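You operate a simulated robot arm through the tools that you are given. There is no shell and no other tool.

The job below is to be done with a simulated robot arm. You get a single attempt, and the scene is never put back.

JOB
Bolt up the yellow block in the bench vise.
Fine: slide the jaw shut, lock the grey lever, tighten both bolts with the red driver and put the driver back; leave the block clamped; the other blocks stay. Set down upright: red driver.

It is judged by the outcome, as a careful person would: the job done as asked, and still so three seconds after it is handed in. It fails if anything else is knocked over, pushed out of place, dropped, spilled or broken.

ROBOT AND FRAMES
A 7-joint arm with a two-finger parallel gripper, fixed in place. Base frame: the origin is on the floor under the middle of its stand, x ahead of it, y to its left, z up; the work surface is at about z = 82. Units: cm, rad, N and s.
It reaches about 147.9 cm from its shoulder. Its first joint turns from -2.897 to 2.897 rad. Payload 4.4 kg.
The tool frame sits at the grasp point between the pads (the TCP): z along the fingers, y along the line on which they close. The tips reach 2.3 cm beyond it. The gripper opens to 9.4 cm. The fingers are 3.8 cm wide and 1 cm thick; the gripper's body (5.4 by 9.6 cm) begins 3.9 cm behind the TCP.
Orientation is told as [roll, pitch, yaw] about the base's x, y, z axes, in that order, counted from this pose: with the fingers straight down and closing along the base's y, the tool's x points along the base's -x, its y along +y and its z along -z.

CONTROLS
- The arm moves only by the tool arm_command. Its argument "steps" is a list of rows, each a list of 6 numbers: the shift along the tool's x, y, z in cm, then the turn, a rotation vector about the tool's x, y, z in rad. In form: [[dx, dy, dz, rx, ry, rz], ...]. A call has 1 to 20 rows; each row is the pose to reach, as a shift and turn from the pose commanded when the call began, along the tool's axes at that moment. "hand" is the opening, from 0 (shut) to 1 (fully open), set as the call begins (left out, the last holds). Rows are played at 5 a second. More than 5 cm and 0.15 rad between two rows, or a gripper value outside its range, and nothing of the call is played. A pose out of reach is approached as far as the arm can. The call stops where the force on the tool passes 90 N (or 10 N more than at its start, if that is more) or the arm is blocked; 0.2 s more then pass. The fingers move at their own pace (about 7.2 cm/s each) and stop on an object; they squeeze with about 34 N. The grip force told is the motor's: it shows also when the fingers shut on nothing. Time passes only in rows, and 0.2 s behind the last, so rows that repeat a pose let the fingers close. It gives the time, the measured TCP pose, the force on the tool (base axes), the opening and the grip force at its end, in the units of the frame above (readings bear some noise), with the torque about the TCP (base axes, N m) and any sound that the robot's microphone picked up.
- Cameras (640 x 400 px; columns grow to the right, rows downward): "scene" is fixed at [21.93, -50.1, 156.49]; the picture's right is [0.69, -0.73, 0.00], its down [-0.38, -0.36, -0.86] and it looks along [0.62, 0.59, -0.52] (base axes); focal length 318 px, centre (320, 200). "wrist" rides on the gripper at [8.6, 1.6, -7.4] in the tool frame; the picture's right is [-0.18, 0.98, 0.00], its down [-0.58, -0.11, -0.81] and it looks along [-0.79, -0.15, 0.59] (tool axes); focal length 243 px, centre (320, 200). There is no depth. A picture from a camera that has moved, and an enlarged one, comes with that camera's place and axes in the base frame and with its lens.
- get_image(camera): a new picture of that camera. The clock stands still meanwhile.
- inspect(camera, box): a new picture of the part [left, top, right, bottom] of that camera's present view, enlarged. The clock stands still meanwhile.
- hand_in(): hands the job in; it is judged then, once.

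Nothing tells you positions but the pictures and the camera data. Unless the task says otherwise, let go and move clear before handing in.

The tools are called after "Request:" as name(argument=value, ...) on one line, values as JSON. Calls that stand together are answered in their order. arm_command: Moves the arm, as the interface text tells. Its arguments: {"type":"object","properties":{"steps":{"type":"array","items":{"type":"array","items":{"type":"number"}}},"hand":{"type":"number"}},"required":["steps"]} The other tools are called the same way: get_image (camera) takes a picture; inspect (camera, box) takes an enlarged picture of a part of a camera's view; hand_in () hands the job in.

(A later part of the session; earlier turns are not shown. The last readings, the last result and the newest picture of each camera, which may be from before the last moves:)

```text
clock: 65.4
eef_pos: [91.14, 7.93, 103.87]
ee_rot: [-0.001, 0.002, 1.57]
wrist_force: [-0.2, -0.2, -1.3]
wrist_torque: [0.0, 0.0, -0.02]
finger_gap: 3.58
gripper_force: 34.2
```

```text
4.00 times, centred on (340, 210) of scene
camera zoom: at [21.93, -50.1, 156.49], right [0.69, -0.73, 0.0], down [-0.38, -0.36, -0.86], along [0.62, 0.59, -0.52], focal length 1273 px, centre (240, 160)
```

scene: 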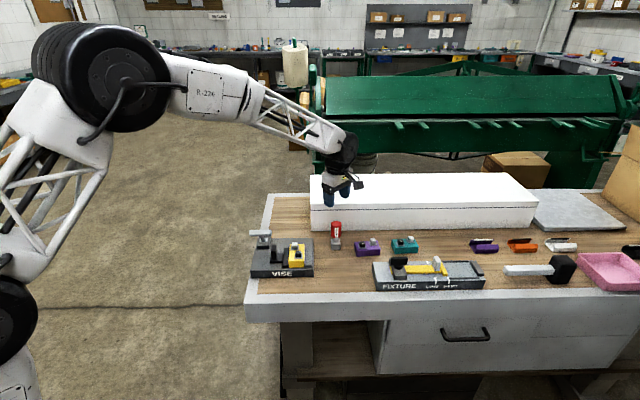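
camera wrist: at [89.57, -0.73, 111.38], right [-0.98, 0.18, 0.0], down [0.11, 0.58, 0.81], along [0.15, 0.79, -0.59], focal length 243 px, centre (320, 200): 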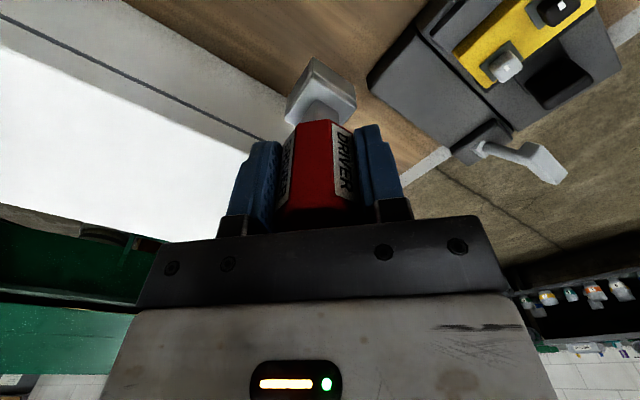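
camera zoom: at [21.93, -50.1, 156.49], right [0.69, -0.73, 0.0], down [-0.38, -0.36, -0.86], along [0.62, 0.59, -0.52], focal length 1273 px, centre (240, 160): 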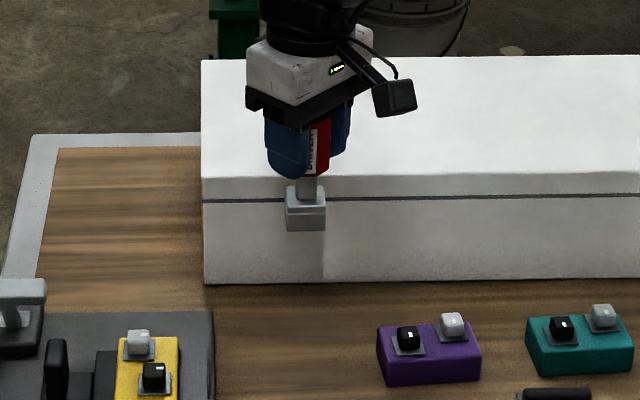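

The driver comes up in one piece, socket included. I'll carry it above the black bolt.

Request:
arm_command(steps=[[-0.07, 3, 0, 0, 0, 0], [-0.14, 6, 0, 0, 0, 0], [-0.2, 9, 0, 0, 0, 0], [-0.27, 12, 0, 0, 0, 0], [-0.34, 15, 0, 0, 0, 0], [-0.4, 17.5, 0, 0, 0, 0], [-0.4, 17.5, 0, 0, 0, 0], [-0.4, 17.5, 0, 0, 0, 0]])

Request:
get_image(camera="wrist")

Request:
inspect(camera="scene", box=[240, 180, 340, 290])

```text
clock: 67.2
eef_pos: [73.66, 8.09, 103.91]
ee_rot: [0.0, 0.002, 1.57]
wrist_force: [-0.2, -0.4, -1.0]
wrist_torque: [0.03, 0.02, 0.02]
finger_gap: 3.61
gripper_force: 33.8
```

```text
taken
camera wrist: at [72.13, -0.48, 111.42], right [-0.98, 0.18, 0.0], down [0.11, 0.58, 0.81], along [0.15, 0.79, -0.59], focal length 243 px, centre (320, 200)
```

wrist: 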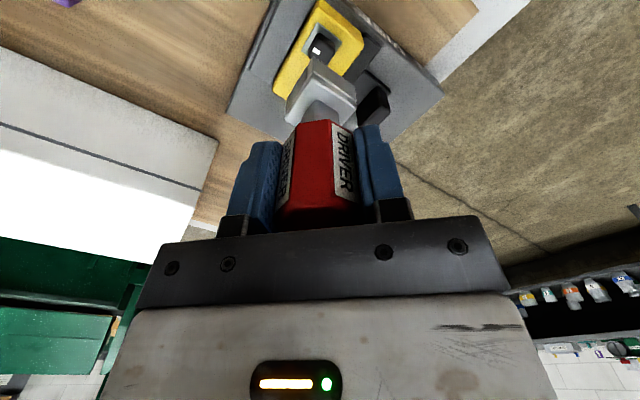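

```text
3.64 times, centred on (290, 235) of scene
camera zoom: at [21.93, -50.1, 156.49], right [0.69, -0.73, 0.0], down [-0.38, -0.36, -0.86], along [0.62, 0.59, -0.52], focal length 1157 px, centre (429, 73)
```

zoom: 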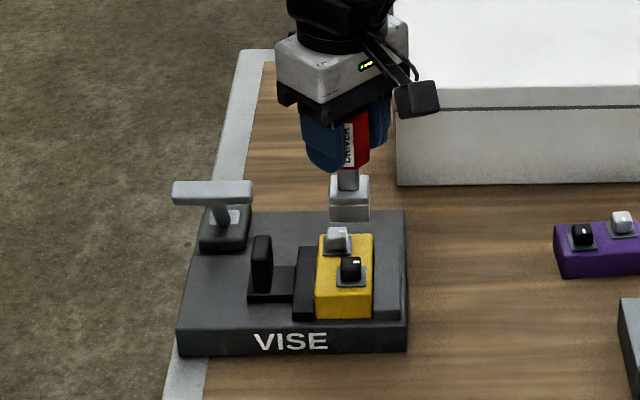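

The driver hangs over the black bolt. I'll enlarge the wrist view to compare the socket with the bolt.

Request:
inspect(camera="wrist", box=[270, 20, 370, 130])

```text
3.64 times, centred on (320, 75) of wrist
camera zoom: at [72.13, -0.48, 111.42], right [-0.98, 0.18, 0.0], down [0.11, 0.58, 0.81], along [0.15, 0.79, -0.59], focal length 882 px, centre (320, 654)
```

zoom: 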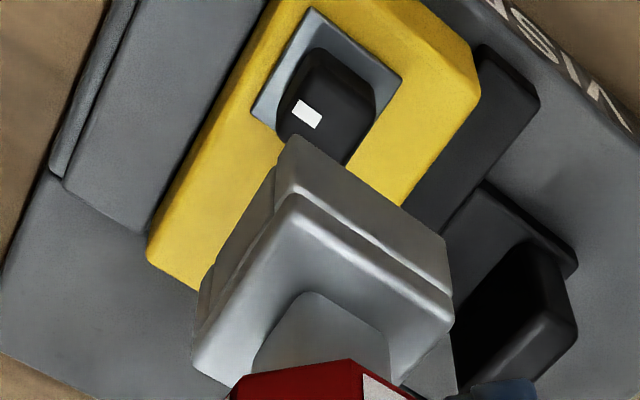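

The socket and bolt line up to within about a millimetre. I'll lower until the socket is just above the head.

Request:
arm_command(steps=[[-0.06, 0.02, 1.5, 0, 0, 0], [-0.06, 0.02, 3, 0, 0, 0], [-0.06, 0.02, 4.4, 0, 0, 0], [-0.06, 0.02, 5.4, 0, 0, 0], [-0.06, 0.02, 5.4, 0, 0, 0]])

Request:
inspect(camera="wrist", box=[270, 20, 370, 130])

Request:
inspect(camera="scene", box=[265, 220, 325, 280])

```text
clock: 68.4
eef_pos: [73.77, 8.25, 98.42]
ee_rot: [0.0, 0.002, 1.571]
wrist_force: [-0.1, 0.4, -1.1]
wrist_torque: [-0.04, 0.01, -0.02]
finger_gap: 3.57
gripper_force: 34.2
```

```text
3.64 times, centred on (320, 75) of wrist
camera zoom: at [72.21, -0.38, 105.98], right [-0.98, 0.18, 0.0], down [0.11, 0.58, 0.81], along [0.15, 0.79, -0.59], focal length 882 px, centre (320, 654)
```

zoom: 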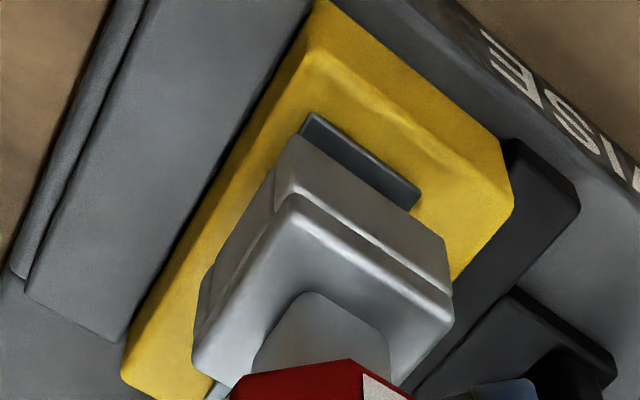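

```text
6.67 times, centred on (295, 250) of scene
camera zoom: at [21.93, -50.1, 156.49], right [0.69, -0.73, 0.0], down [-0.38, -0.36, -0.86], along [0.62, 0.59, -0.52], focal length 2121 px, centre (487, -133)
```

zoom: 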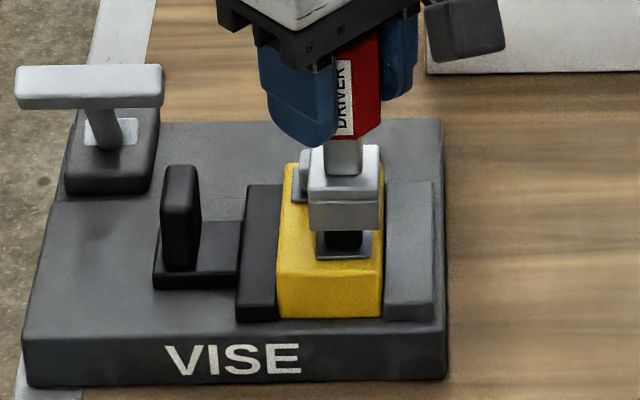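

The scene view shows the socket centred over the black head. I'll ease down slowly, feeling for contact.

Request:
arm_command(steps=[[0, 0, 0.2, 0, 0, 0], [0, 0, 0.4, 0, 0, 0], [0, 0, 0.6, 0, 0, 0], [0, 0, 0.8, 0, 0, 0], [0, 0, 0.8, 0, 0, 0]])

```text
clock: 69.6
eef_pos: [73.77, 8.24, 97.69]
ee_rot: [0.001, -0.001, 1.571]
wrist_force: [-0.8, -1.6, -1.4]
wrist_torque: [-0.05, 0.03, 0.02]
finger_gap: 3.59
gripper_force: 33.9
```

Request:
arm_command(steps=[[0, 0, 0.2, 0, 0, 0], [0, 0, 0.4, 0, 0, 0], [0, 0, 0.5, 0, 0, 0], [0, 0, 0.5, 0, 0, 0]])

Request:
inspect(camera="scene", box=[265, 220, 325, 280])

```text
clock: 70.6
eef_pos: [73.77, 8.2, 97.16]
ee_rot: [0.001, 0.001, 1.571]
wrist_force: [-0.9, 0.0, -1.1]
wrist_torque: [-0.01, 0.02, -0.01]
finger_gap: 3.58
gripper_force: 34.1
```

```text
6.67 times, centred on (295, 250) of scene
camera zoom: at [21.93, -50.1, 156.49], right [0.69, -0.73, 0.0], down [-0.38, -0.36, -0.86], along [0.62, 0.59, -0.52], focal length 2121 px, centre (487, -133)
```

zoom: 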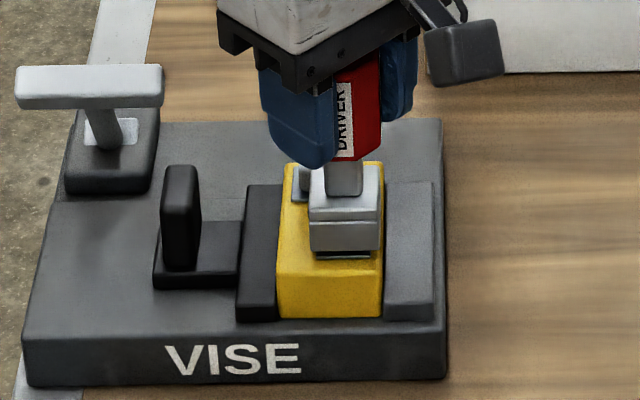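

The socket has slid over the head with no resistance. I'll lower the last few millimetres until it seats.

Request:
arm_command(steps=[[0, 0, 0.15, 0, 0, 0], [0, 0, 0.3, 0, 0, 0], [0, 0, 0.4, 0, 0, 0], [0, 0, 0.4, 0, 0, 0]])

Request:
inspect(camera="scene", box=[265, 220, 325, 280])

```text
clock: 71.6
eef_pos: [73.74, 8.33, 96.89]
ee_rot: [0.0, 0.001, 1.57]
wrist_force: [0.4, -0.7, -0.9]
wrist_torque: [-0.01, 0.0, 0.01]
finger_gap: 3.56
gripper_force: 33.6
```

```text
6.67 times, centred on (295, 250) of scene
camera zoom: at [21.93, -50.1, 156.49], right [0.69, -0.73, 0.0], down [-0.38, -0.36, -0.86], along [0.62, 0.59, -0.52], focal length 2121 px, centre (487, -133)
```

zoom: 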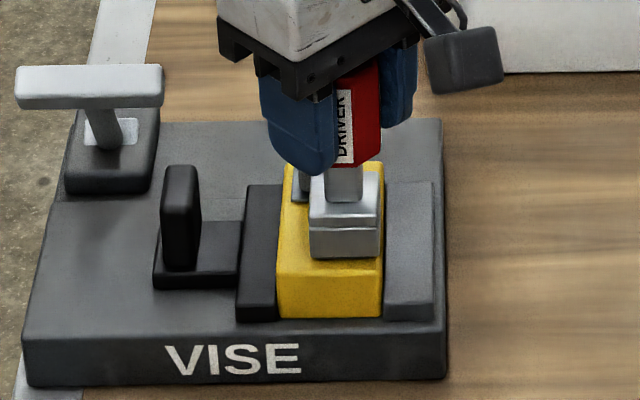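

Request:
arm_command(steps=[[0, 0, 0.1, 0, 0, 0], [0, 0, 0.2, 0, 0, 0], [0, 0, 0.2, 0, 0, 0]])

```text
clock: 72.4
eef_pos: [73.71, 8.23, 96.68]
ee_rot: [-0.003, -0.001, 1.572]
wrist_force: [-14.7, 0.6, 25.6]
wrist_torque: [0.11, 1.03, 0.02]
finger_gap: 3.56
gripper_force: 34.1
```

The socket is fully seated (25 N upward). I'll ease that load off and begin turning clockwise in small steps, watching the torque.

Request:
arm_command(steps=[[0, 0, -0.15, 0, 0, 0], [0, 0, -0.15, 0, 0, 0.07], [0, 0, -0.15, 0, 0, 0.14], [0, 0, -0.15, 0, 0, 0.21], [0, 0, -0.15, 0, 0, 0.28], [0, 0, -0.15, 0, 0, 0.35], [0, 0, -0.15, 0, 0, 0.35]])

Request:
inspect(camera="scene", box=[265, 220, 325, 280])

```text
clock: 74.0
eef_pos: [73.7, 8.29, 96.73]
ee_rot: [0.001, -0.001, 1.221]
wrist_force: [-0.5, -3.8, -0.2]
wrist_torque: [-0.25, 0.04, 0.02]
finger_gap: 3.58
gripper_force: 34.6
```

```text
6.67 times, centred on (295, 250) of scene
camera zoom: at [21.93, -50.1, 156.49], right [0.69, -0.73, 0.0], down [-0.38, -0.36, -0.86], along [0.62, 0.59, -0.52], focal length 2121 px, centre (487, -133)
```

zoom: 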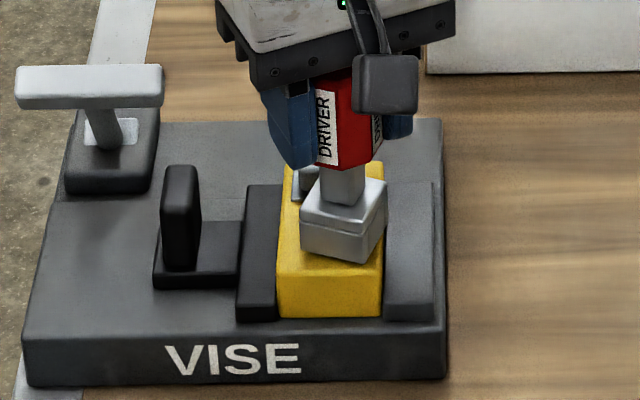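

The driver turned 20° with hardly any torque. I'll keep turning clockwise.

Request:
arm_command(steps=[[0, 0, 0, 0, 0, 0.1], [0, 0, 0, 0, 0, 0.2], [0, 0, 0, 0, 0, 0.3], [0, 0, 0, 0, 0, 0.4], [0, 0, 0, 0, 0, 0.5], [0, 0, 0, 0, 0, 0.6], [0, 0, 0, 0, 0, 0.6]])

Request:
inspect(camera="scene", box=[265, 220, 325, 280])

```text
clock: 75.6
eef_pos: [73.85, 8.22, 96.77]
ee_rot: [0.001, 0.001, 0.619]
wrist_force: [-8.5, 4.4, -3.4]
wrist_torque: [0.34, 0.61, 0.06]
finger_gap: 3.59
gripper_force: 34.0
```

```text
6.67 times, centred on (295, 250) of scene
camera zoom: at [21.93, -50.1, 156.49], right [0.69, -0.73, 0.0], down [-0.38, -0.36, -0.86], along [0.62, 0.59, -0.52], focal length 2121 px, centre (487, -133)
```

zoom: 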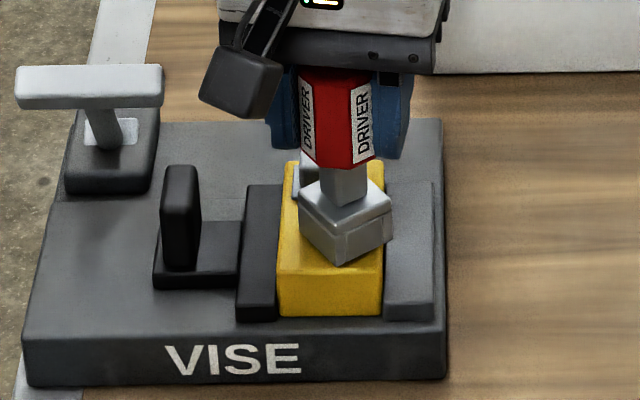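

It has turned about 54° with low torque, only a slight side load. I'll shift a hair to relieve that and continue clockwise.

Request:
arm_command(steps=[[0.04, 0.07, 0, 0, 0, 0.1], [0.04, 0.07, 0, 0, 0, 0.2], [0.04, 0.07, 0, 0, 0, 0.3], [0.04, 0.07, 0, 0, 0, 0.4], [0.04, 0.07, 0, 0, 0, 0.5], [0.04, 0.07, 0, 0, 0, 0.6], [0.04, 0.07, 0, 0, 0, 0.6]])

Request:
inspect(camera="scene", box=[265, 220, 325, 280])

```text
clock: 77.2
eef_pos: [73.64, 8.22, 96.93]
ee_rot: [0.0, 0.0, 0.018]
wrist_force: [-3.5, 7.5, -2.6]
wrist_torque: [0.51, 0.3, 0.04]
finger_gap: 3.57
gripper_force: 33.7
```

```text
6.67 times, centred on (295, 250) of scene
camera zoom: at [21.93, -50.1, 156.49], right [0.69, -0.73, 0.0], down [-0.38, -0.36, -0.86], along [0.62, 0.59, -0.52], focal length 2121 px, centre (487, -133)
```

zoom: 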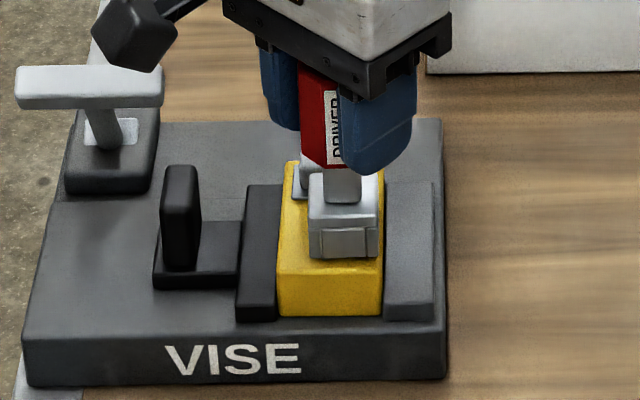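

About 89° turned, still no stop and almost no torque. I'll go on clockwise and watch for a rise in torque or a click.

Request:
arm_command(steps=[[0.02, 0.04, 0, 0, 0, 0.1], [0.02, 0.04, 0, 0, 0, 0.2], [0.02, 0.04, 0, 0, 0, 0.3], [0.02, 0.04, 0, 0, 0, 0.4], [0.02, 0.04, 0, 0, 0, 0.5], [0.02, 0.04, 0, 0, 0, 0.6], [0.02, 0.04, 0, 0, 0, 0.6]])

Request:
inspect(camera="scene", box=[265, 220, 325, 280])

```text
clock: 78.8
eef_pos: [73.62, 8.32, 96.82]
ee_rot: [0.0, 0.001, -0.583]
wrist_force: [0.4, 3.7, 7.0]
wrist_torque: [0.29, -0.04, 0.84]
finger_gap: 3.83
gripper_force: 34.0
```

```text
6.67 times, centred on (295, 250) of scene
camera zoom: at [21.93, -50.1, 156.49], right [0.69, -0.73, 0.0], down [-0.38, -0.36, -0.86], along [0.62, 0.59, -0.52], focal length 2121 px, centre (487, -133)
```

zoom: 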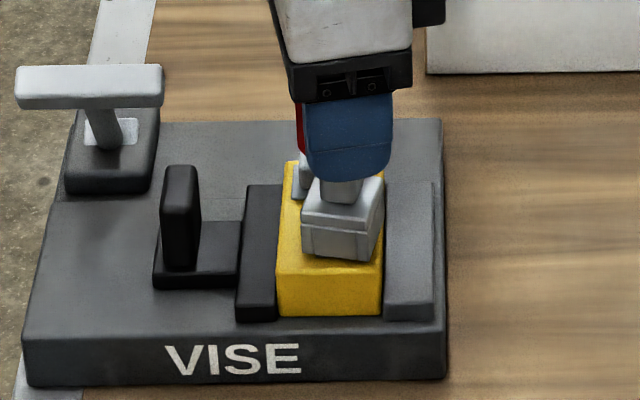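

The torque has risen to 0.84 N m and the handle has begun to turn in the fingers: the black bolt has come to its stop after about 109°. I'll turn the hand back just enough to sit flush on the flats and relieve the torque.

Request:
arm_command(steps=[[0, 0, 0, 0, 0, -0.09], [0, 0, 0, 0, 0, -0.18], [0, 0, 0, 0, 0, -0.25], [0, 0, 0, 0, 0, -0.25]])

```text
clock: 79.8
eef_pos: [73.65, 8.32, 96.8]
ee_rot: [0.0, 0.001, -0.33]
wrist_force: [0.6, 1.3, 1.2]
wrist_torque: [0.09, -0.06, 0.0]
finger_gap: 3.81
gripper_force: 33.9
```

The gap stayed wide with no torque, so the driver and bolt came back with the hand. I'll turn clockwise to the stop again and then re-grip the handle there rather than turning back.

Request:
arm_command(steps=[[0, 0, 0, 0, 0, 0.1], [0, 0, 0, 0, 0, 0.2], [0, 0, 0, 0, 0, 0.25], [0, 0, 0, 0, 0, 0.28], [0, 0, 0, 0, 0, 0.28]])

Request:
inspect(camera="wrist", box=[220, 40, 420, 240])

```text
clock: 81.0
eef_pos: [73.7, 8.29, 96.85]
ee_rot: [0.0, -0.001, -0.611]
wrist_force: [0.2, -1.3, -0.6]
wrist_torque: [-0.24, -0.01, 0.68]
finger_gap: 3.83
gripper_force: 34.4
```

```text
2.00 times, centred on (320, 140) of wrist
camera zoom: at [67.56, 14.63, 104.3], right [0.71, 0.7, 0.0], down [0.41, -0.42, 0.81], along [0.56, -0.58, -0.59], focal length 485 px, centre (320, 320)
```

zoom: 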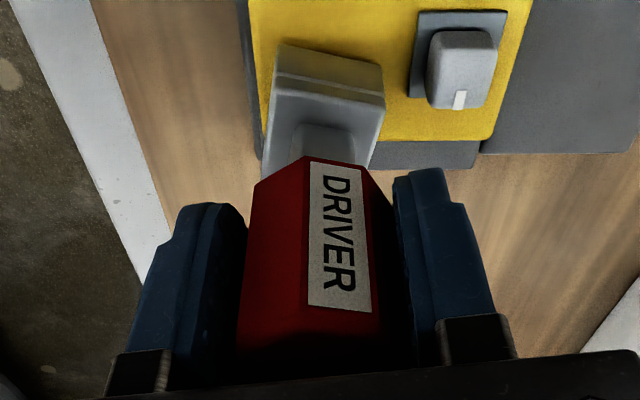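

The torque is back at the stop, with the handle skewed in the fingers. I'll open a little, leaving the driver on the bolt, turn the hand to the flats and re-grip.

Request:
arm_command(steps=[[0, 0, 0, 0, 0, 0], [0, 0, 0, 0, 0, 0], [0, 0, 0, 0, 0, -0.1], [0, 0, 0, 0, 0, -0.2], [0, 0, 0, 0, 0, -0.28], [0, 0, 0, 0, 0, -0.28]], hand=0.55)

Request:
inspect(camera="wrist", box=[220, 40, 420, 240])

Request:
inspect(camera="scene", box=[265, 220, 325, 280])

```text
clock: 82.4
eef_pos: [73.67, 8.29, 96.8]
ee_rot: [-0.001, 0.0, -0.33]
wrist_force: [0.2, -0.5, 0.3]
wrist_torque: [0.0, -0.01, -0.03]
finger_gap: 5.19
gripper_force: 0.0
```

```text
2.00 times, centred on (320, 140) of wrist
camera zoom: at [66.05, 12.67, 104.29], right [0.49, 0.87, 0.0], down [0.51, -0.29, 0.81], along [0.7, -0.4, -0.59], focal length 485 px, centre (320, 320)
```

zoom: 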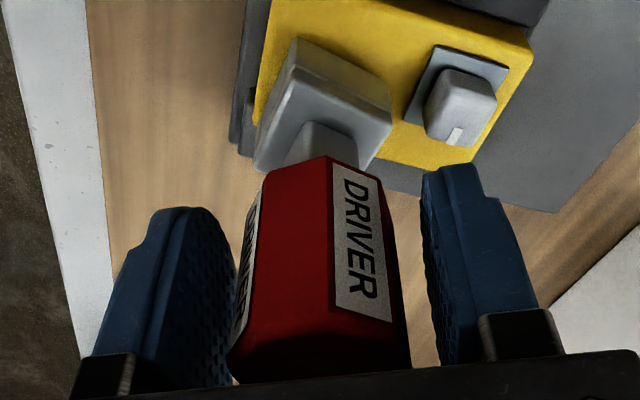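

```text
6.67 times, centred on (295, 250) of scene
camera zoom: at [21.93, -50.1, 156.49], right [0.69, -0.73, 0.0], down [-0.38, -0.36, -0.86], along [0.62, 0.59, -0.52], focal length 2121 px, centre (487, -133)
```

zoom: 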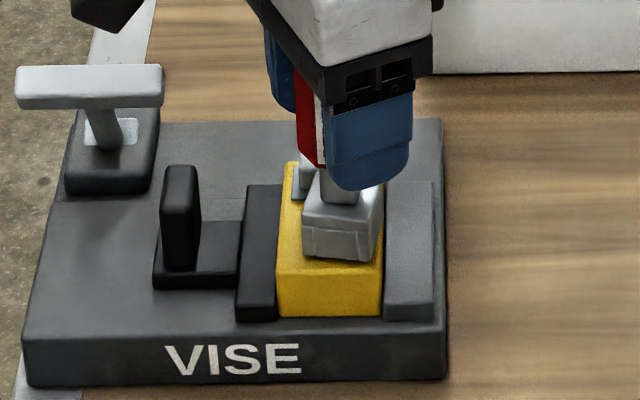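

The driver stands on the bolt and its flats now face the fingers. I'll close on it again.

Request:
arm_command(steps=[[0, 0, 0, 0, 0, 0], [0, 0, 0, 0, 0, 0], [0, 0, 0, 0, 0, 0], [0, 0, 0, 0, 0, 0]], hand=0)

```text
clock: 83.4
eef_pos: [73.58, 8.23, 96.88]
ee_rot: [-0.001, -0.001, -0.33]
wrist_force: [0.9, 2.9, -0.2]
wrist_torque: [0.14, -0.08, 0.07]
finger_gap: 3.72
gripper_force: 33.8
```

The gap of 3.72 cm shows I am still about 7° off the flats. I'll open, correct by that amount and close once more.

Request:
arm_command(steps=[[0, 0, 0, 0, 0, 0], [0, 0, 0, 0, 0, 0], [0, 0, 0, 0, 0, -0.06], [0, 0, 0, 0, 0, -0.12], [0, 0, 0, 0, 0, -0.12]], hand=0.55)

Request:
arm_command(steps=[[0, 0, 0, 0, 0, 0], [0, 0, 0, 0, 0, 0], [0, 0, 0, 0, 0, 0], [0, 0, 0, 0, 0, 0]], hand=0)

```text
clock: 84.6
eef_pos: [73.69, 8.4, 96.77]
ee_rot: [0.0, 0.002, -0.207]
wrist_force: [0.3, -0.9, -0.1]
wrist_torque: [0.0, 0.02, 0.0]
finger_gap: 5.17
gripper_force: 0.1
```

```text
clock: 85.6
eef_pos: [73.67, 8.25, 96.74]
ee_rot: [0.0, 0.001, -0.211]
wrist_force: [-0.8, 0.1, 0.2]
wrist_torque: [0.03, -0.03, 0.12]
finger_gap: 3.58
gripper_force: 34.6
```

Flush now at 3.58 cm, so the bolt has turned about 102° in all. I'll apply a short clockwise turn from this good grip to confirm it is really at its stop.

Request:
arm_command(steps=[[0, 0, 0, 0, 0, 0.04], [0, 0, 0, 0, 0, 0.08], [0, 0, 0, 0, 0, 0.12], [0, 0, 0, 0, 0, 0.12]])

```text
clock: 86.6
eef_pos: [73.65, 8.39, 96.79]
ee_rot: [-0.001, 0.0, -0.33]
wrist_force: [-1.2, -1.4, 1.1]
wrist_torque: [0.0, 0.01, 1.09]
finger_gap: 3.68
gripper_force: 33.7
```

Torque climbs to 1.09 N m without the bolt giving: it is tight. I'll release, re-grip flush and lift the driver off to check the mark.

Request:
arm_command(steps=[[0, 0, 0, 0, 0, 0], [0, 0, 0, 0, 0, 0], [0, 0, 0, 0, 0, -0.06], [0, 0, 0, 0, 0, -0.12], [0, 0, 0, 0, 0, -0.12]], hand=0.55)

Request:
arm_command(steps=[[0, 0, 0, 0, 0, 0], [0, 0, 0, 0, 0, 0], [0, 0, 0, 0, 0, 0], [0, 0, 0, 0, 0, 0]], hand=0)

Request:
arm_command(steps=[[0, 0, -0.5, 0, 0, 0], [0, 0, -1.0, 0, 0, 0], [0, 0, -2.0, 0, 0, 0], [0, 0, -4.0, 0, 0, 0], [0, 0, -7.0, 0, 0, 0], [0, 0, -7.0, 0, 0, 0]])

Request:
inspect(camera="scene", box=[265, 220, 325, 280])

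Request:
get_image(camera="wrist")

```text
clock: 87.8
eef_pos: [73.69, 8.24, 96.77]
ee_rot: [0.001, 0.001, -0.21]
wrist_force: [-0.2, 1.0, -0.8]
wrist_torque: [0.0, -0.06, -0.02]
finger_gap: 5.17
gripper_force: 0.0
```

```text
clock: 88.8
eef_pos: [73.61, 8.32, 96.77]
ee_rot: [0.0, 0.0, -0.209]
wrist_force: [-0.2, 2.6, 0.2]
wrist_torque: [0.16, 0.01, 0.11]
finger_gap: 3.61
gripper_force: 33.9
```

```text
clock: 90.2
eef_pos: [73.59, 8.27, 103.9]
ee_rot: [0.0, 0.0, -0.208]
wrist_force: [0.4, -0.7, -2.2]
wrist_torque: [0.0, -0.01, -0.02]
finger_gap: 3.57
gripper_force: 34.0
```

```text
6.67 times, centred on (295, 250) of scene
camera zoom: at [21.93, -50.1, 156.49], right [0.69, -0.73, 0.0], down [-0.38, -0.36, -0.86], along [0.62, 0.59, -0.52], focal length 2121 px, centre (487, -133)
```

zoom: 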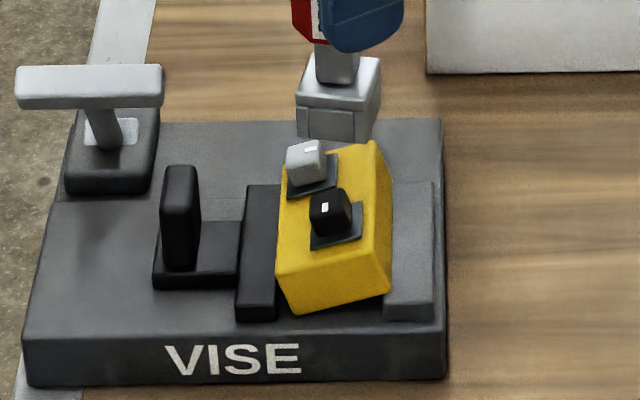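

```text
taken
camera wrist: at [65.59, 11.63, 111.4], right [0.39, 0.92, 0.0], down [0.55, -0.23, 0.81], along [0.74, -0.31, -0.59], focal length 243 px, centre (320, 200)
```

wrist: 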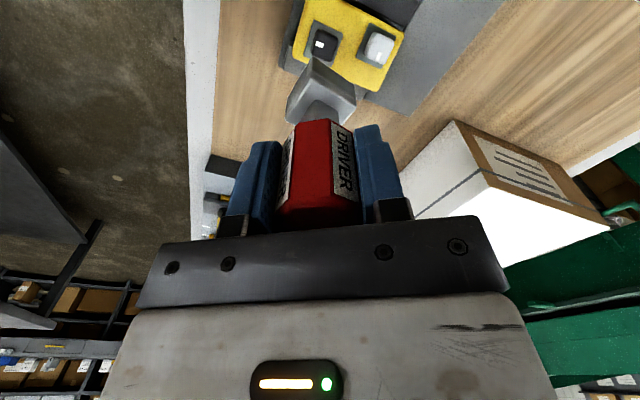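

The block looks tilted in the jaws after the lift: it may have been dragged up with the socket. I'll look closely before doing anything else.

Request:
inspect(camera="scene", box=[278, 235, 318, 275])

Request:
inspect(camera="wrist", box=[270, 0, 430, 120])

```text
10.00 times, centred on (298, 255) of scene
camera zoom: at [21.93, -50.1, 156.49], right [0.69, -0.73, 0.0], down [-0.38, -0.36, -0.86], along [0.62, 0.59, -0.52], focal length 3182 px, centre (540, -350)
```

zoom: 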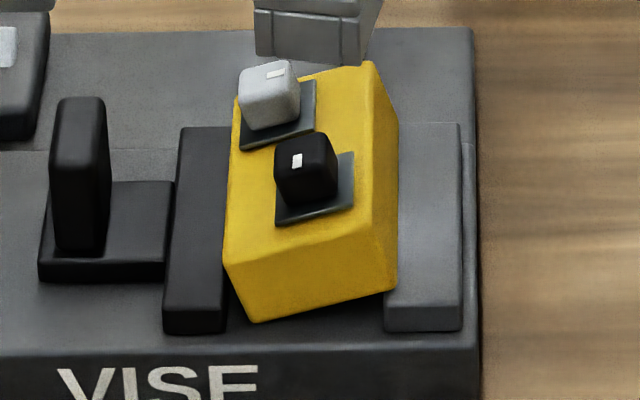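

```text
3.33 times, centred on (350, 60) of wrist
camera zoom: at [65.59, 11.63, 111.4], right [0.39, 0.92, 0.0], down [0.55, -0.23, 0.81], along [0.74, -0.31, -0.59], focal length 809 px, centre (220, 667)
```

zoom: 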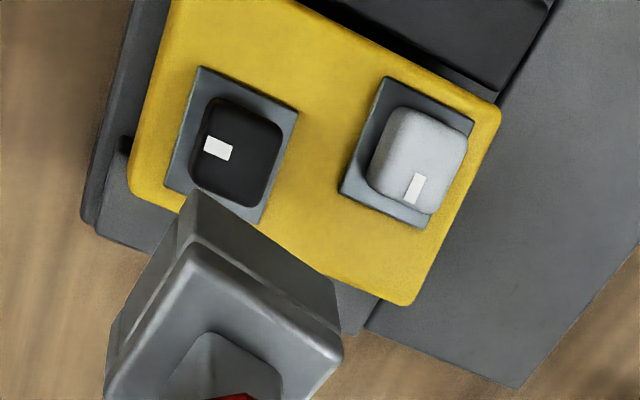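

The block has come up on its right side and now leans on the fixed jaw: the socket dragged it up as I lifted. I'll first put the driver back at its place, then reset the block properly.

Request:
arm_command(steps=[[-1.34, 0.24, -0.2, 0, 0, -0.137], [-2.68, 0.49, -0.2, 0, 0, -0.274], [-4.02, 0.73, -0.2, 0, 0, -0.411], [-5.36, 0.98, -0.2, 0, 0, -0.548], [-6.7, 1.22, -0.2, 0, 0, -0.685], [-8.04, 1.46, -0.2, 0, 0, -0.822], [-9.38, 1.71, -0.2, 0, 0, -0.958], [-10.72, 1.95, -0.2, 0, 0, -1.095], [-12.06, 2.19, -0.2, 0, 0, -1.232], [-13.4, 2.44, -0.2, 0, 0, -1.369], [-14.74, 2.68, -0.2, 0, 0, -1.506], [-16.08, 2.93, -0.2, 0, 0, -1.643], [-17.42, 3.17, -0.2, 0, 0, -1.779], [-17.42, 3.17, -0.2, 0, 0, -1.779]])

Request:
get_image(camera="wrist")

Request:
get_image(camera="scene")

```text
clock: 93.2
eef_pos: [91.41, 7.7, 103.93]
ee_rot: [0.001, 0.001, 1.57]
wrist_force: [1.0, -0.5, -1.1]
wrist_torque: [0.02, 0.0, 0.0]
finger_gap: 3.57
gripper_force: 33.8
```

```text
taken
camera wrist: at [89.89, -0.82, 111.56], right [-0.98, 0.18, 0.0], down [0.11, 0.58, 0.81], along [0.15, 0.79, -0.59], focal length 243 px, centre (320, 200)
```

wrist: 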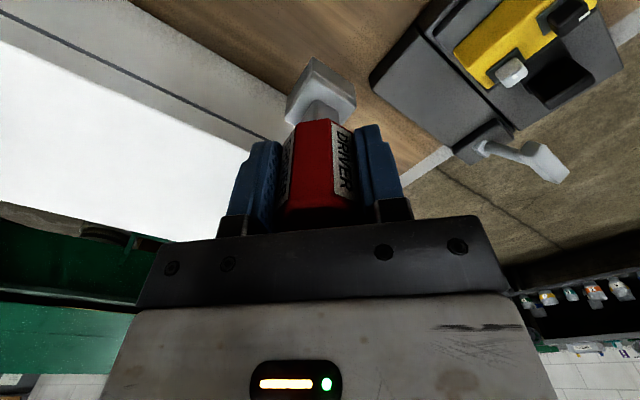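

```text
taken
```

scene: 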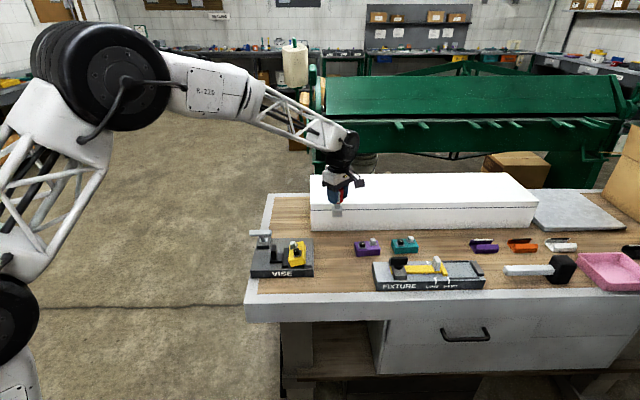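

The driver is above its original spot in its original orientation. I'll lower it and feel for the bench.

Request:
arm_command(steps=[[0.0, 0.05, 3, 0, 0, 0], [0.0, 0.08, 6, 0, 0, 0], [0.0, 0.08, 9, 0, 0, 0], [0.0, 0.08, 11.5, 0, 0, 0], [0.0, 0.08, 13, 0, 0, 0], [0.0, 0.08, 13.5, 0, 0, 0], [0.0, 0.08, 13.5, 0, 0, 0]])

Request:
arm_command(steps=[[0, 0, 0.1, 0, 0, 0], [0, 0, 0.2, 0, 0, 0], [0, 0, 0.3, 0, 0, 0], [0, 0, 0.4, 0, 0, 0], [0, 0, 0.4, 0, 0, 0]])

```text
clock: 94.8
eef_pos: [91.33, 7.72, 90.55]
ee_rot: [0.002, -0.001, 1.572]
wrist_force: [1.3, 0.3, -1.3]
wrist_torque: [-0.02, -0.01, 0.01]
finger_gap: 3.56
gripper_force: 33.9
```

```text
clock: 96.0
eef_pos: [91.31, 7.72, 90.08]
ee_rot: [0.001, 0.0, 1.57]
wrist_force: [-0.6, -0.4, -0.3]
wrist_torque: [-0.01, 0.01, -0.03]
finger_gap: 3.57
gripper_force: 33.7
```

Request:
arm_command(steps=[[0, 0, 0.05, 0, 0, 0], [0, 0, 0.1, 0, 0, 0], [0, 0, 0.1, 0, 0, 0]])

Request:
inspect(camera="scene", box=[310, 200, 370, 260])

```text
clock: 96.8
eef_pos: [91.29, 7.74, 90.0]
ee_rot: [0.0, -0.001, 1.569]
wrist_force: [-0.4, -0.8, -1.1]
wrist_torque: [0.02, 0.01, -0.02]
finger_gap: 3.6
gripper_force: 34.0
```

```text
6.67 times, centred on (340, 230) of scene
camera zoom: at [21.93, -50.1, 156.49], right [0.69, -0.73, 0.0], down [-0.38, -0.36, -0.86], along [0.62, 0.59, -0.52], focal length 2121 px, centre (187, 0)
```

zoom: 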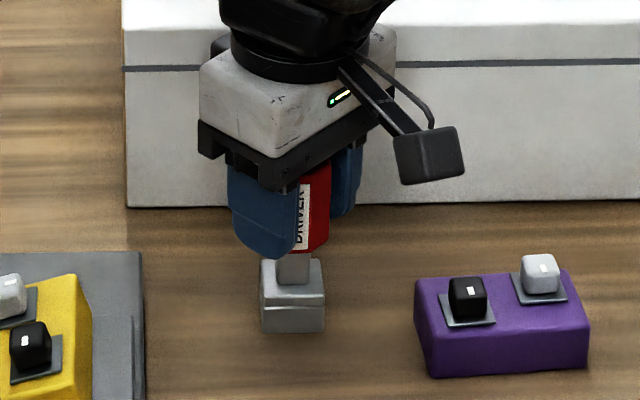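

Request:
arm_command(steps=[[0, 0, 0.05, 0, 0, 0], [0, 0, 0.1, 0, 0, 0], [0, 0, 0.1, 0, 0, 0]])

```text
clock: 97.6
eef_pos: [91.23, 7.75, 89.95]
ee_rot: [0.0, 0.0, 1.568]
wrist_force: [-12.5, -4.4, 17.2]
wrist_torque: [-0.19, 0.88, 0.1]
finger_gap: 3.6
gripper_force: 34.3
```

The driver is standing on the bench (17 N). I'll release it and rise straight up.

Request:
arm_command(steps=[[0, 0, -0.08, 0, 0, 0], [0, 0, -0.08, 0, 0, 0]])

Request:
arm_command(steps=[[0, 0, 0, 0, 0, 0], [0, 0, 0, 0, 0, 0], [0, 0, 0, 0, 0, 0]], hand=0.7)

Request:
arm_command(steps=[[0, 0, -1, 0, 0, 0], [0, 0, -3, 0, 0, 0], [0, 0, -6, 0, 0, 0], [0, 0, -10, 0, 0, 0], [0, 0, -14, 0, 0, 0], [0, 0, -14, 0, 0, 0]])

Request:
inspect(camera="scene", box=[240, 190, 370, 290])

```text
clock: 98.2
eef_pos: [91.3, 7.73, 89.88]
ee_rot: [-0.002, 0.0, 1.57]
wrist_force: [-6.2, -2.1, 9.3]
wrist_torque: [-0.15, 0.34, -0.02]
finger_gap: 3.58
gripper_force: 34.6
```

```text
clock: 99.0
eef_pos: [91.27, 7.79, 90.06]
ee_rot: [0.001, 0.0, 1.57]
wrist_force: [-0.8, 0.5, 0.0]
wrist_torque: [0.03, 0.03, -0.04]
finger_gap: 6.58
gripper_force: 0.1
```

```text
clock: 100.4
eef_pos: [91.32, 7.94, 104.0]
ee_rot: [0.001, 0.001, 1.57]
wrist_force: [-0.6, 0.9, -0.3]
wrist_torque: [-0.02, 0.02, -0.02]
finger_gap: 6.59
gripper_force: 0.1
```

```text
4.00 times, centred on (305, 240) of scene
camera zoom: at [21.93, -50.1, 156.49], right [0.69, -0.73, 0.0], down [-0.38, -0.36, -0.86], along [0.62, 0.59, -0.52], focal length 1273 px, centre (380, 40)
```

zoom: 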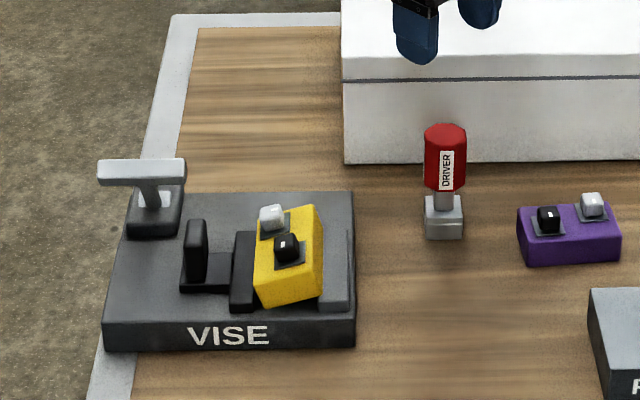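

The driver is back upright in its place. Now I'll look at the tilted block from the front to plan resetting it.

Request:
arm_command(steps=[[0.08, 3.26, 0, 0, 0, 0.131], [0.17, 6.5, 0, 0, 0, 0.262], [0.25, 9.8, 0, 0, 0, 0.393], [0.33, 13, 0, 0, 0, 0.524], [0.42, 16.3, 0.5, 0, 0, 0.655], [0.5, 19.55, 1, 0, 0, 0.785], [0.5, 19.55, 1, 0, 0, 0.785]])

Request:
get_image(camera="wrist")

Request:
inspect(camera="wrist", box=[240, 0, 400, 130])

Request:
inspect(camera="scene", box=[270, 230, 320, 280])

```text
clock: 102.0
eef_pos: [71.82, 7.53, 102.92]
ee_rot: [0.001, 0.001, 0.784]
wrist_force: [-0.3, 0.5, 0.6]
wrist_torque: [-0.03, 0.04, -0.01]
finger_gap: 6.53
gripper_force: 0.0
```

```text
taken
camera wrist: at [64.59, 2.55, 110.4], right [-0.56, 0.83, 0.0], down [0.49, 0.33, 0.81], along [0.67, 0.45, -0.59], focal length 243 px, centre (320, 200)
```

wrist: 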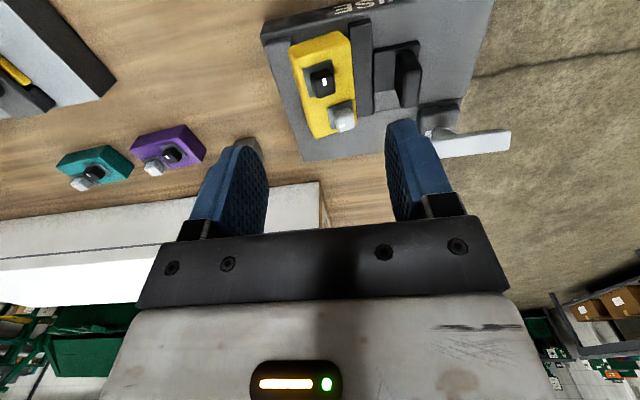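

```text
3.08 times, centred on (320, 65) of wrist
camera zoom: at [64.59, 2.55, 110.4], right [-0.56, 0.83, 0.0], down [0.49, 0.33, 0.81], along [0.67, 0.45, -0.59], focal length 746 px, centre (320, 615)
```

zoom: 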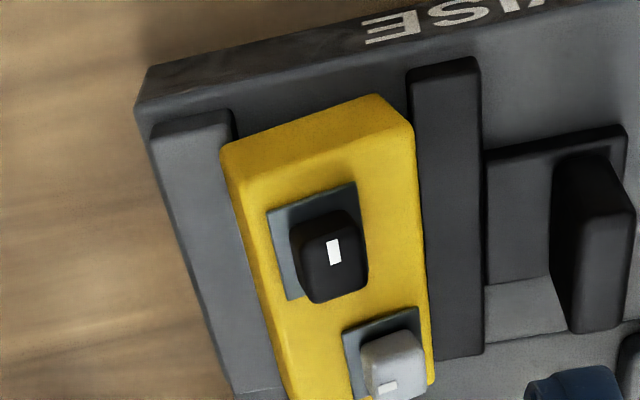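

```text
8.00 times, centred on (295, 255) of scene
camera zoom: at [21.93, -50.1, 156.49], right [0.69, -0.73, 0.0], down [-0.38, -0.36, -0.86], along [0.62, 0.59, -0.52], focal length 2546 px, centre (520, -240)
```

zoom: 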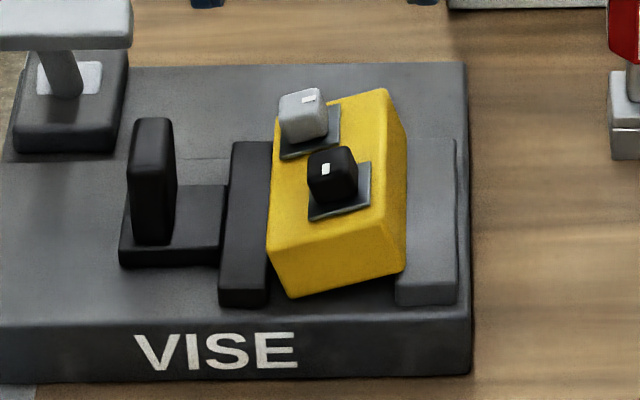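

The block leans with its left edge on the bed and its right edge on the fixed jaw. I'll unlock the lever first, so I can open the jaw and reset the block; I go above the T bar with the fingers partly open.

Request:
arm_command(steps=[[-0.81, 1.3, -0.1, 0, 0, 0.1427], [-1.62, 2.61, -0.2, 0, 0, 0.2855], [-2.42, 3.92, -0.3, 0, 0, 0.428], [-3.23, 5.22, -0.4, 0, 0, 0.571], [-4.04, 6.53, -0.5, 0, 0, 0.714], [-4.85, 7.83, -0.6, 0, 0, 0.857], [-5.66, 9.14, -0.7, 0, 0, 1.0], [-6.47, 10.44, -0.8, 0, 0, 1.142], [-7.27, 11.75, -0.9, 0, 0, 1.285], [-8.08, 13.05, -1, 0, 0, 1.428], [-8.89, 14.36, -1, 0, 0, 1.57], [-8.89, 14.36, -1, 0, 0, 1.57]], hand=0.43)

Request:
get_image(camera="wrist")

```text
clock: 104.6
eef_pos: [68.0, 23.93, 103.94]
ee_rot: [0.002, -0.001, -0.787]
wrist_force: [1.1, -1.1, -0.5]
wrist_torque: [0.02, 0.01, 0.02]
finger_gap: 4.04
gripper_force: 0.0
```

```text
taken
camera wrist: at [63.02, 31.18, 111.47], right [0.83, 0.56, 0.0], down [0.33, -0.49, 0.81], along [0.45, -0.67, -0.59], focal length 243 px, centre (320, 200)
```

wrist: 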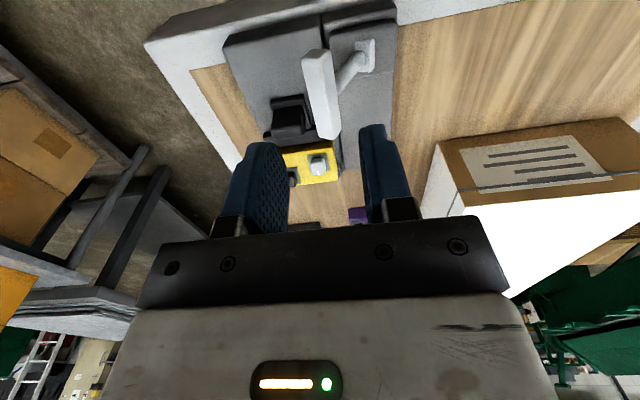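

The T bar is between and below the fingers at v≈64.9. I'll descend around it.

Request:
arm_command(steps=[[0, 0, 3, 0, 0, 0], [0, 0, 6, 0, 0, 0], [0, 0, 8, 0, 0, 0], [0, 0, 9.3, 0, 0, 0], [0, 0, 9.8, 0, 0, 0], [0, 0, 9.8, 0, 0, 0]])

Request:
inspect(camera="wrist", box=[180, 40, 460, 230])

```text
clock: 106.0
eef_pos: [67.92, 23.72, 94.33]
ee_rot: [-0.001, -0.001, -0.786]
wrist_force: [0.2, -0.3, -0.3]
wrist_torque: [-0.01, 0.02, -0.03]
finger_gap: 4.02
gripper_force: 0.2
```

```text
2.11 times, centred on (320, 135) of wrist
camera zoom: at [63.13, 31.09, 101.76], right [0.83, 0.56, 0.0], down [0.33, -0.49, 0.81], along [0.45, -0.67, -0.59], focal length 511 px, centre (320, 337)
```

zoom: 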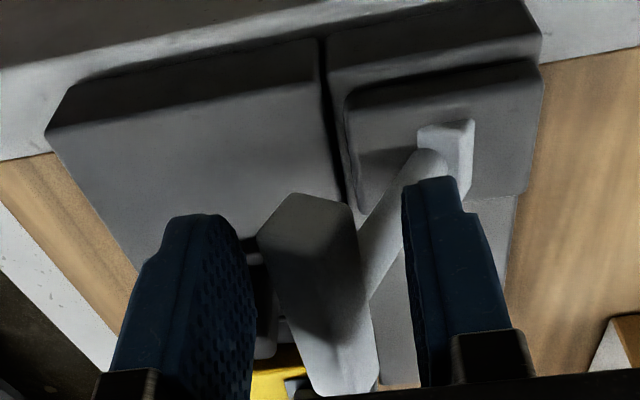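

The bar is caged. I'll swing the lever back toward its unlocked side, following the arc.

Request:
arm_command(steps=[[0, 0.6, -0.1, 0, 0, 0], [0, 1.2, -0.2, 0, 0, 0], [0, 1.8, -0.4, 0, 0, 0], [0, 2.4, -0.6, 0, 0, 0], [0, 3.0, -0.8, 0, 0, 0], [0, 3.6, -1.0, 0, 0, 0], [0, 4.2, -1.15, 0, 0, 0], [0, 4.8, -1.2, 0, 0, 0], [0, 5.4, -1.2, 0, 0, 0], [0, 6.0, -1.15, 0, 0, 0], [0, 6.6, -1.0, 0, 0, 0], [0, 6.6, -1.0, 0, 0, 0]])

Request:
inspect(camera="wrist", box=[180, 40, 460, 230])

Request:
inspect(camera="scene", box=[240, 190, 340, 290])

```text
clock: 108.6
eef_pos: [72.52, 28.36, 95.15]
ee_rot: [-0.001, 0.001, -0.787]
wrist_force: [-1.2, -0.1, -1.7]
wrist_torque: [-0.02, -0.01, -0.04]
finger_gap: 4.05
gripper_force: 0.6
```

```text
2.11 times, centred on (320, 135) of wrist
camera zoom: at [67.63, 35.68, 102.64], right [0.83, 0.56, 0.0], down [0.33, -0.49, 0.81], along [0.46, -0.67, -0.59], focal length 511 px, centre (320, 337)
```

zoom: 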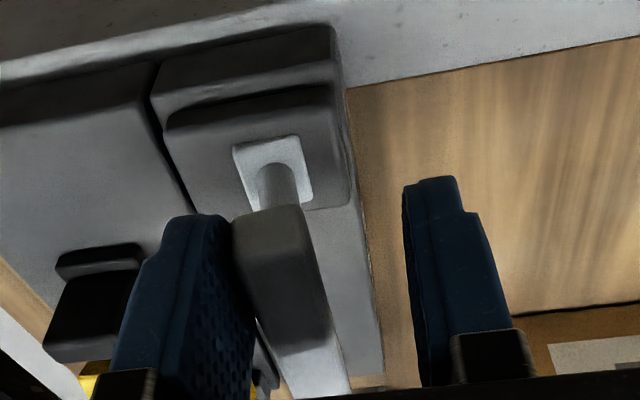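

```text
4.00 times, centred on (290, 240) of scene
camera zoom: at [21.93, -50.1, 156.49], right [0.69, -0.73, 0.0], down [-0.38, -0.36, -0.86], along [0.62, 0.59, -0.52], focal length 1273 px, centre (440, 40)
```

zoom: 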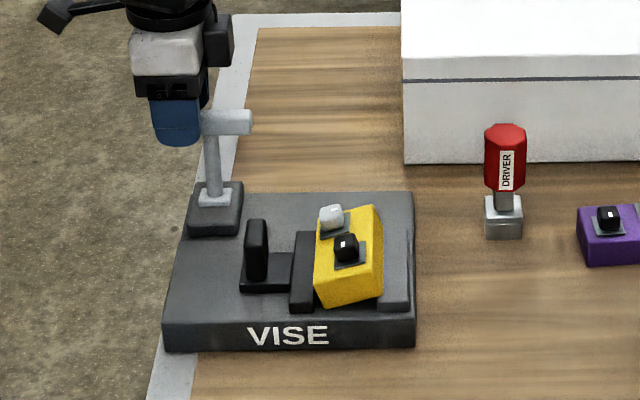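

The lever is just past upright. I'll finish the swing to its back position, gently.

Request:
arm_command(steps=[[0, 0.5, 0.1, 0, 0, 0], [0, 1.0, 0.2, 0, 0, 0], [0, 1.5, 0.4, 0, 0, 0], [0, 2.0, 0.6, 0, 0, 0], [0, 2.4, 0.75, 0, 0, 0], [0, 2.7, 0.85, 0, 0, 0], [0, 2.9, 0.9, 0, 0, 0], [0, 2.9, 0.9, 0, 0, 0]])

Request:
inspect(camera="scene", box=[240, 190, 340, 290])

```text
clock: 110.4
eef_pos: [74.57, 30.42, 94.16]
ee_rot: [-0.001, -0.001, -0.786]
wrist_force: [-8.6, -5.4, 2.9]
wrist_torque: [-0.1, 0.21, -0.06]
finger_gap: 4.5
gripper_force: 4.8
```

```text
4.00 times, centred on (290, 240) of scene
camera zoom: at [21.93, -50.1, 156.49], right [0.69, -0.73, 0.0], down [-0.38, -0.36, -0.86], along [0.62, 0.59, -0.52], focal length 1273 px, centre (440, 40)
```

zoom: 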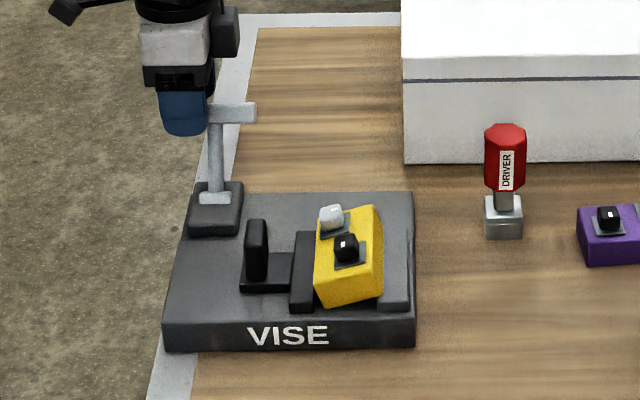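

The lever is back at its unlocked stop. I'll back off, lift clear, and go above the jaw's post with the hand turned to grip it.

Request:
arm_command(steps=[[0, -0.4, 0, 0, 0, 0], [0, -0.9, 0, 0, 0, 0], [0, -0.9, -1, 0, 0, 0], [0, -0.9, -4, 0, 0, 0], [0, -0.9, -8, 0, 0, 0], [0, -0.9, -10, 0, 0, 0]])

Request:
arm_command(steps=[[0.57, -1.21, 0, 0, 0, -0.1427], [1.15, -2.42, 0, 0, 0, -0.2855], [1.72, -3.62, 0, 0, 0, -0.428], [2.3, -4.83, 0, 0, 0, -0.571], [2.87, -6.04, 0, 0, 0, -0.714], [1.5, -7.5, 0, 0, 0, -0.857], [0, -8.8, 0, 0, 0, -1.0], [-1.5, -10.2, 0, 0, 0, -1.142], [-3.0, -11.5, 0, 0, 0, -1.285], [-4.0, -12.8, 0, 0, 0, -1.428], [-4.3, -13.2, 0, 0, 0, -1.571], [-4.3, -13.2, 0, 0, 0, -1.571]], hand=0.36)

Request:
get_image(camera="wrist")

```text
clock: 111.8
eef_pos: [74.07, 29.76, 104.08]
ee_rot: [-0.003, 0.0, -0.787]
wrist_force: [0.1, -0.1, 0.2]
wrist_torque: [0.03, 0.02, 0.0]
finger_gap: 4.04
gripper_force: 0.1
```

```text
clock: 114.4
eef_pos: [67.76, 17.46, 104.24]
ee_rot: [-0.001, 0.002, 0.785]
wrist_force: [0.7, 0.3, 0.5]
wrist_torque: [-0.02, 0.05, -0.02]
finger_gap: 3.37
gripper_force: 0.1
```

```text
taken
camera wrist: at [60.55, 12.55, 111.77], right [-0.57, 0.82, 0.0], down [0.49, 0.33, 0.81], along [0.67, 0.46, -0.59], focal length 243 px, centre (320, 200)
```

wrist: 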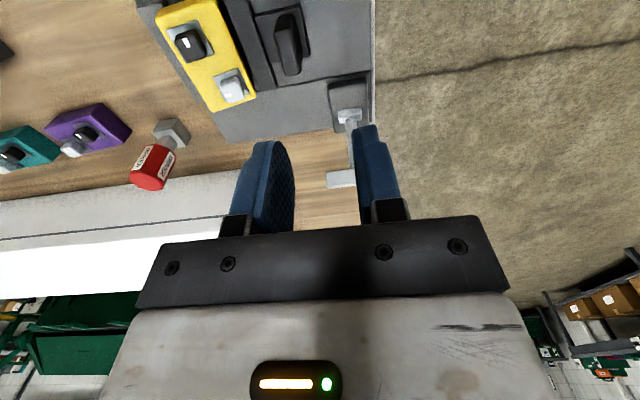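

I'm still 2.3 cm short of the post in u. I'll shift over it and descend with the fingers on either side of it.

Request:
arm_command(steps=[[0, -1.2, 0, 0, 0, 0], [0, -2.35, 0, 0, 0, 0], [0, -2.35, 4, 0, 0, 0], [0, -2.35, 8, 0, 0, 0], [0, -2.35, 11, 0, 0, 0], [0, -2.35, 11, 0, 0, 0]])

Request:
get_image(camera="wrist")

Request:
inspect(camera="scene", box=[240, 190, 340, 290])

```text
clock: 115.8
eef_pos: [69.14, 15.62, 93.22]
ee_rot: [0.001, 0.002, 0.786]
wrist_force: [0.0, 0.3, -0.1]
wrist_torque: [-0.01, -0.02, -0.02]
finger_gap: 3.39
gripper_force: 0.1
```

```text
taken
camera wrist: at [62.0, 10.82, 100.69], right [-0.56, 0.83, 0.0], down [0.49, 0.33, 0.81], along [0.67, 0.46, -0.59], focal length 243 px, centre (320, 200)
```

wrist: 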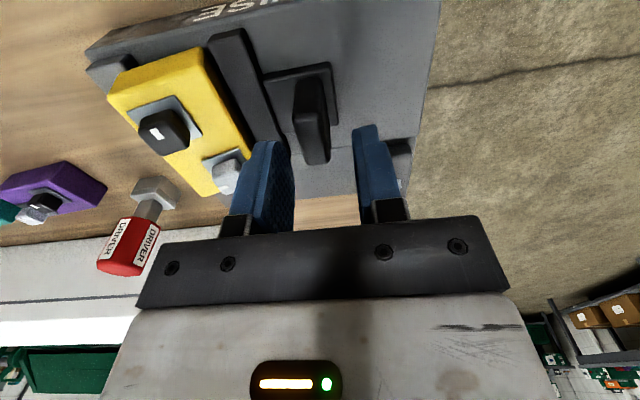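

```text
4.00 times, centred on (290, 240) of scene
camera zoom: at [21.93, -50.1, 156.49], right [0.69, -0.73, 0.0], down [-0.38, -0.36, -0.86], along [0.62, 0.59, -0.52], focal length 1273 px, centre (440, 40)
```

zoom: 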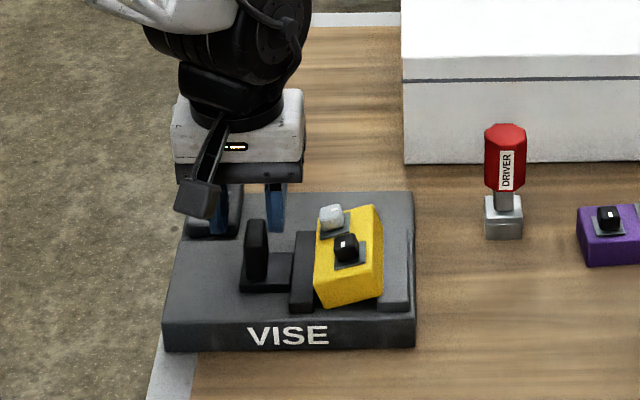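

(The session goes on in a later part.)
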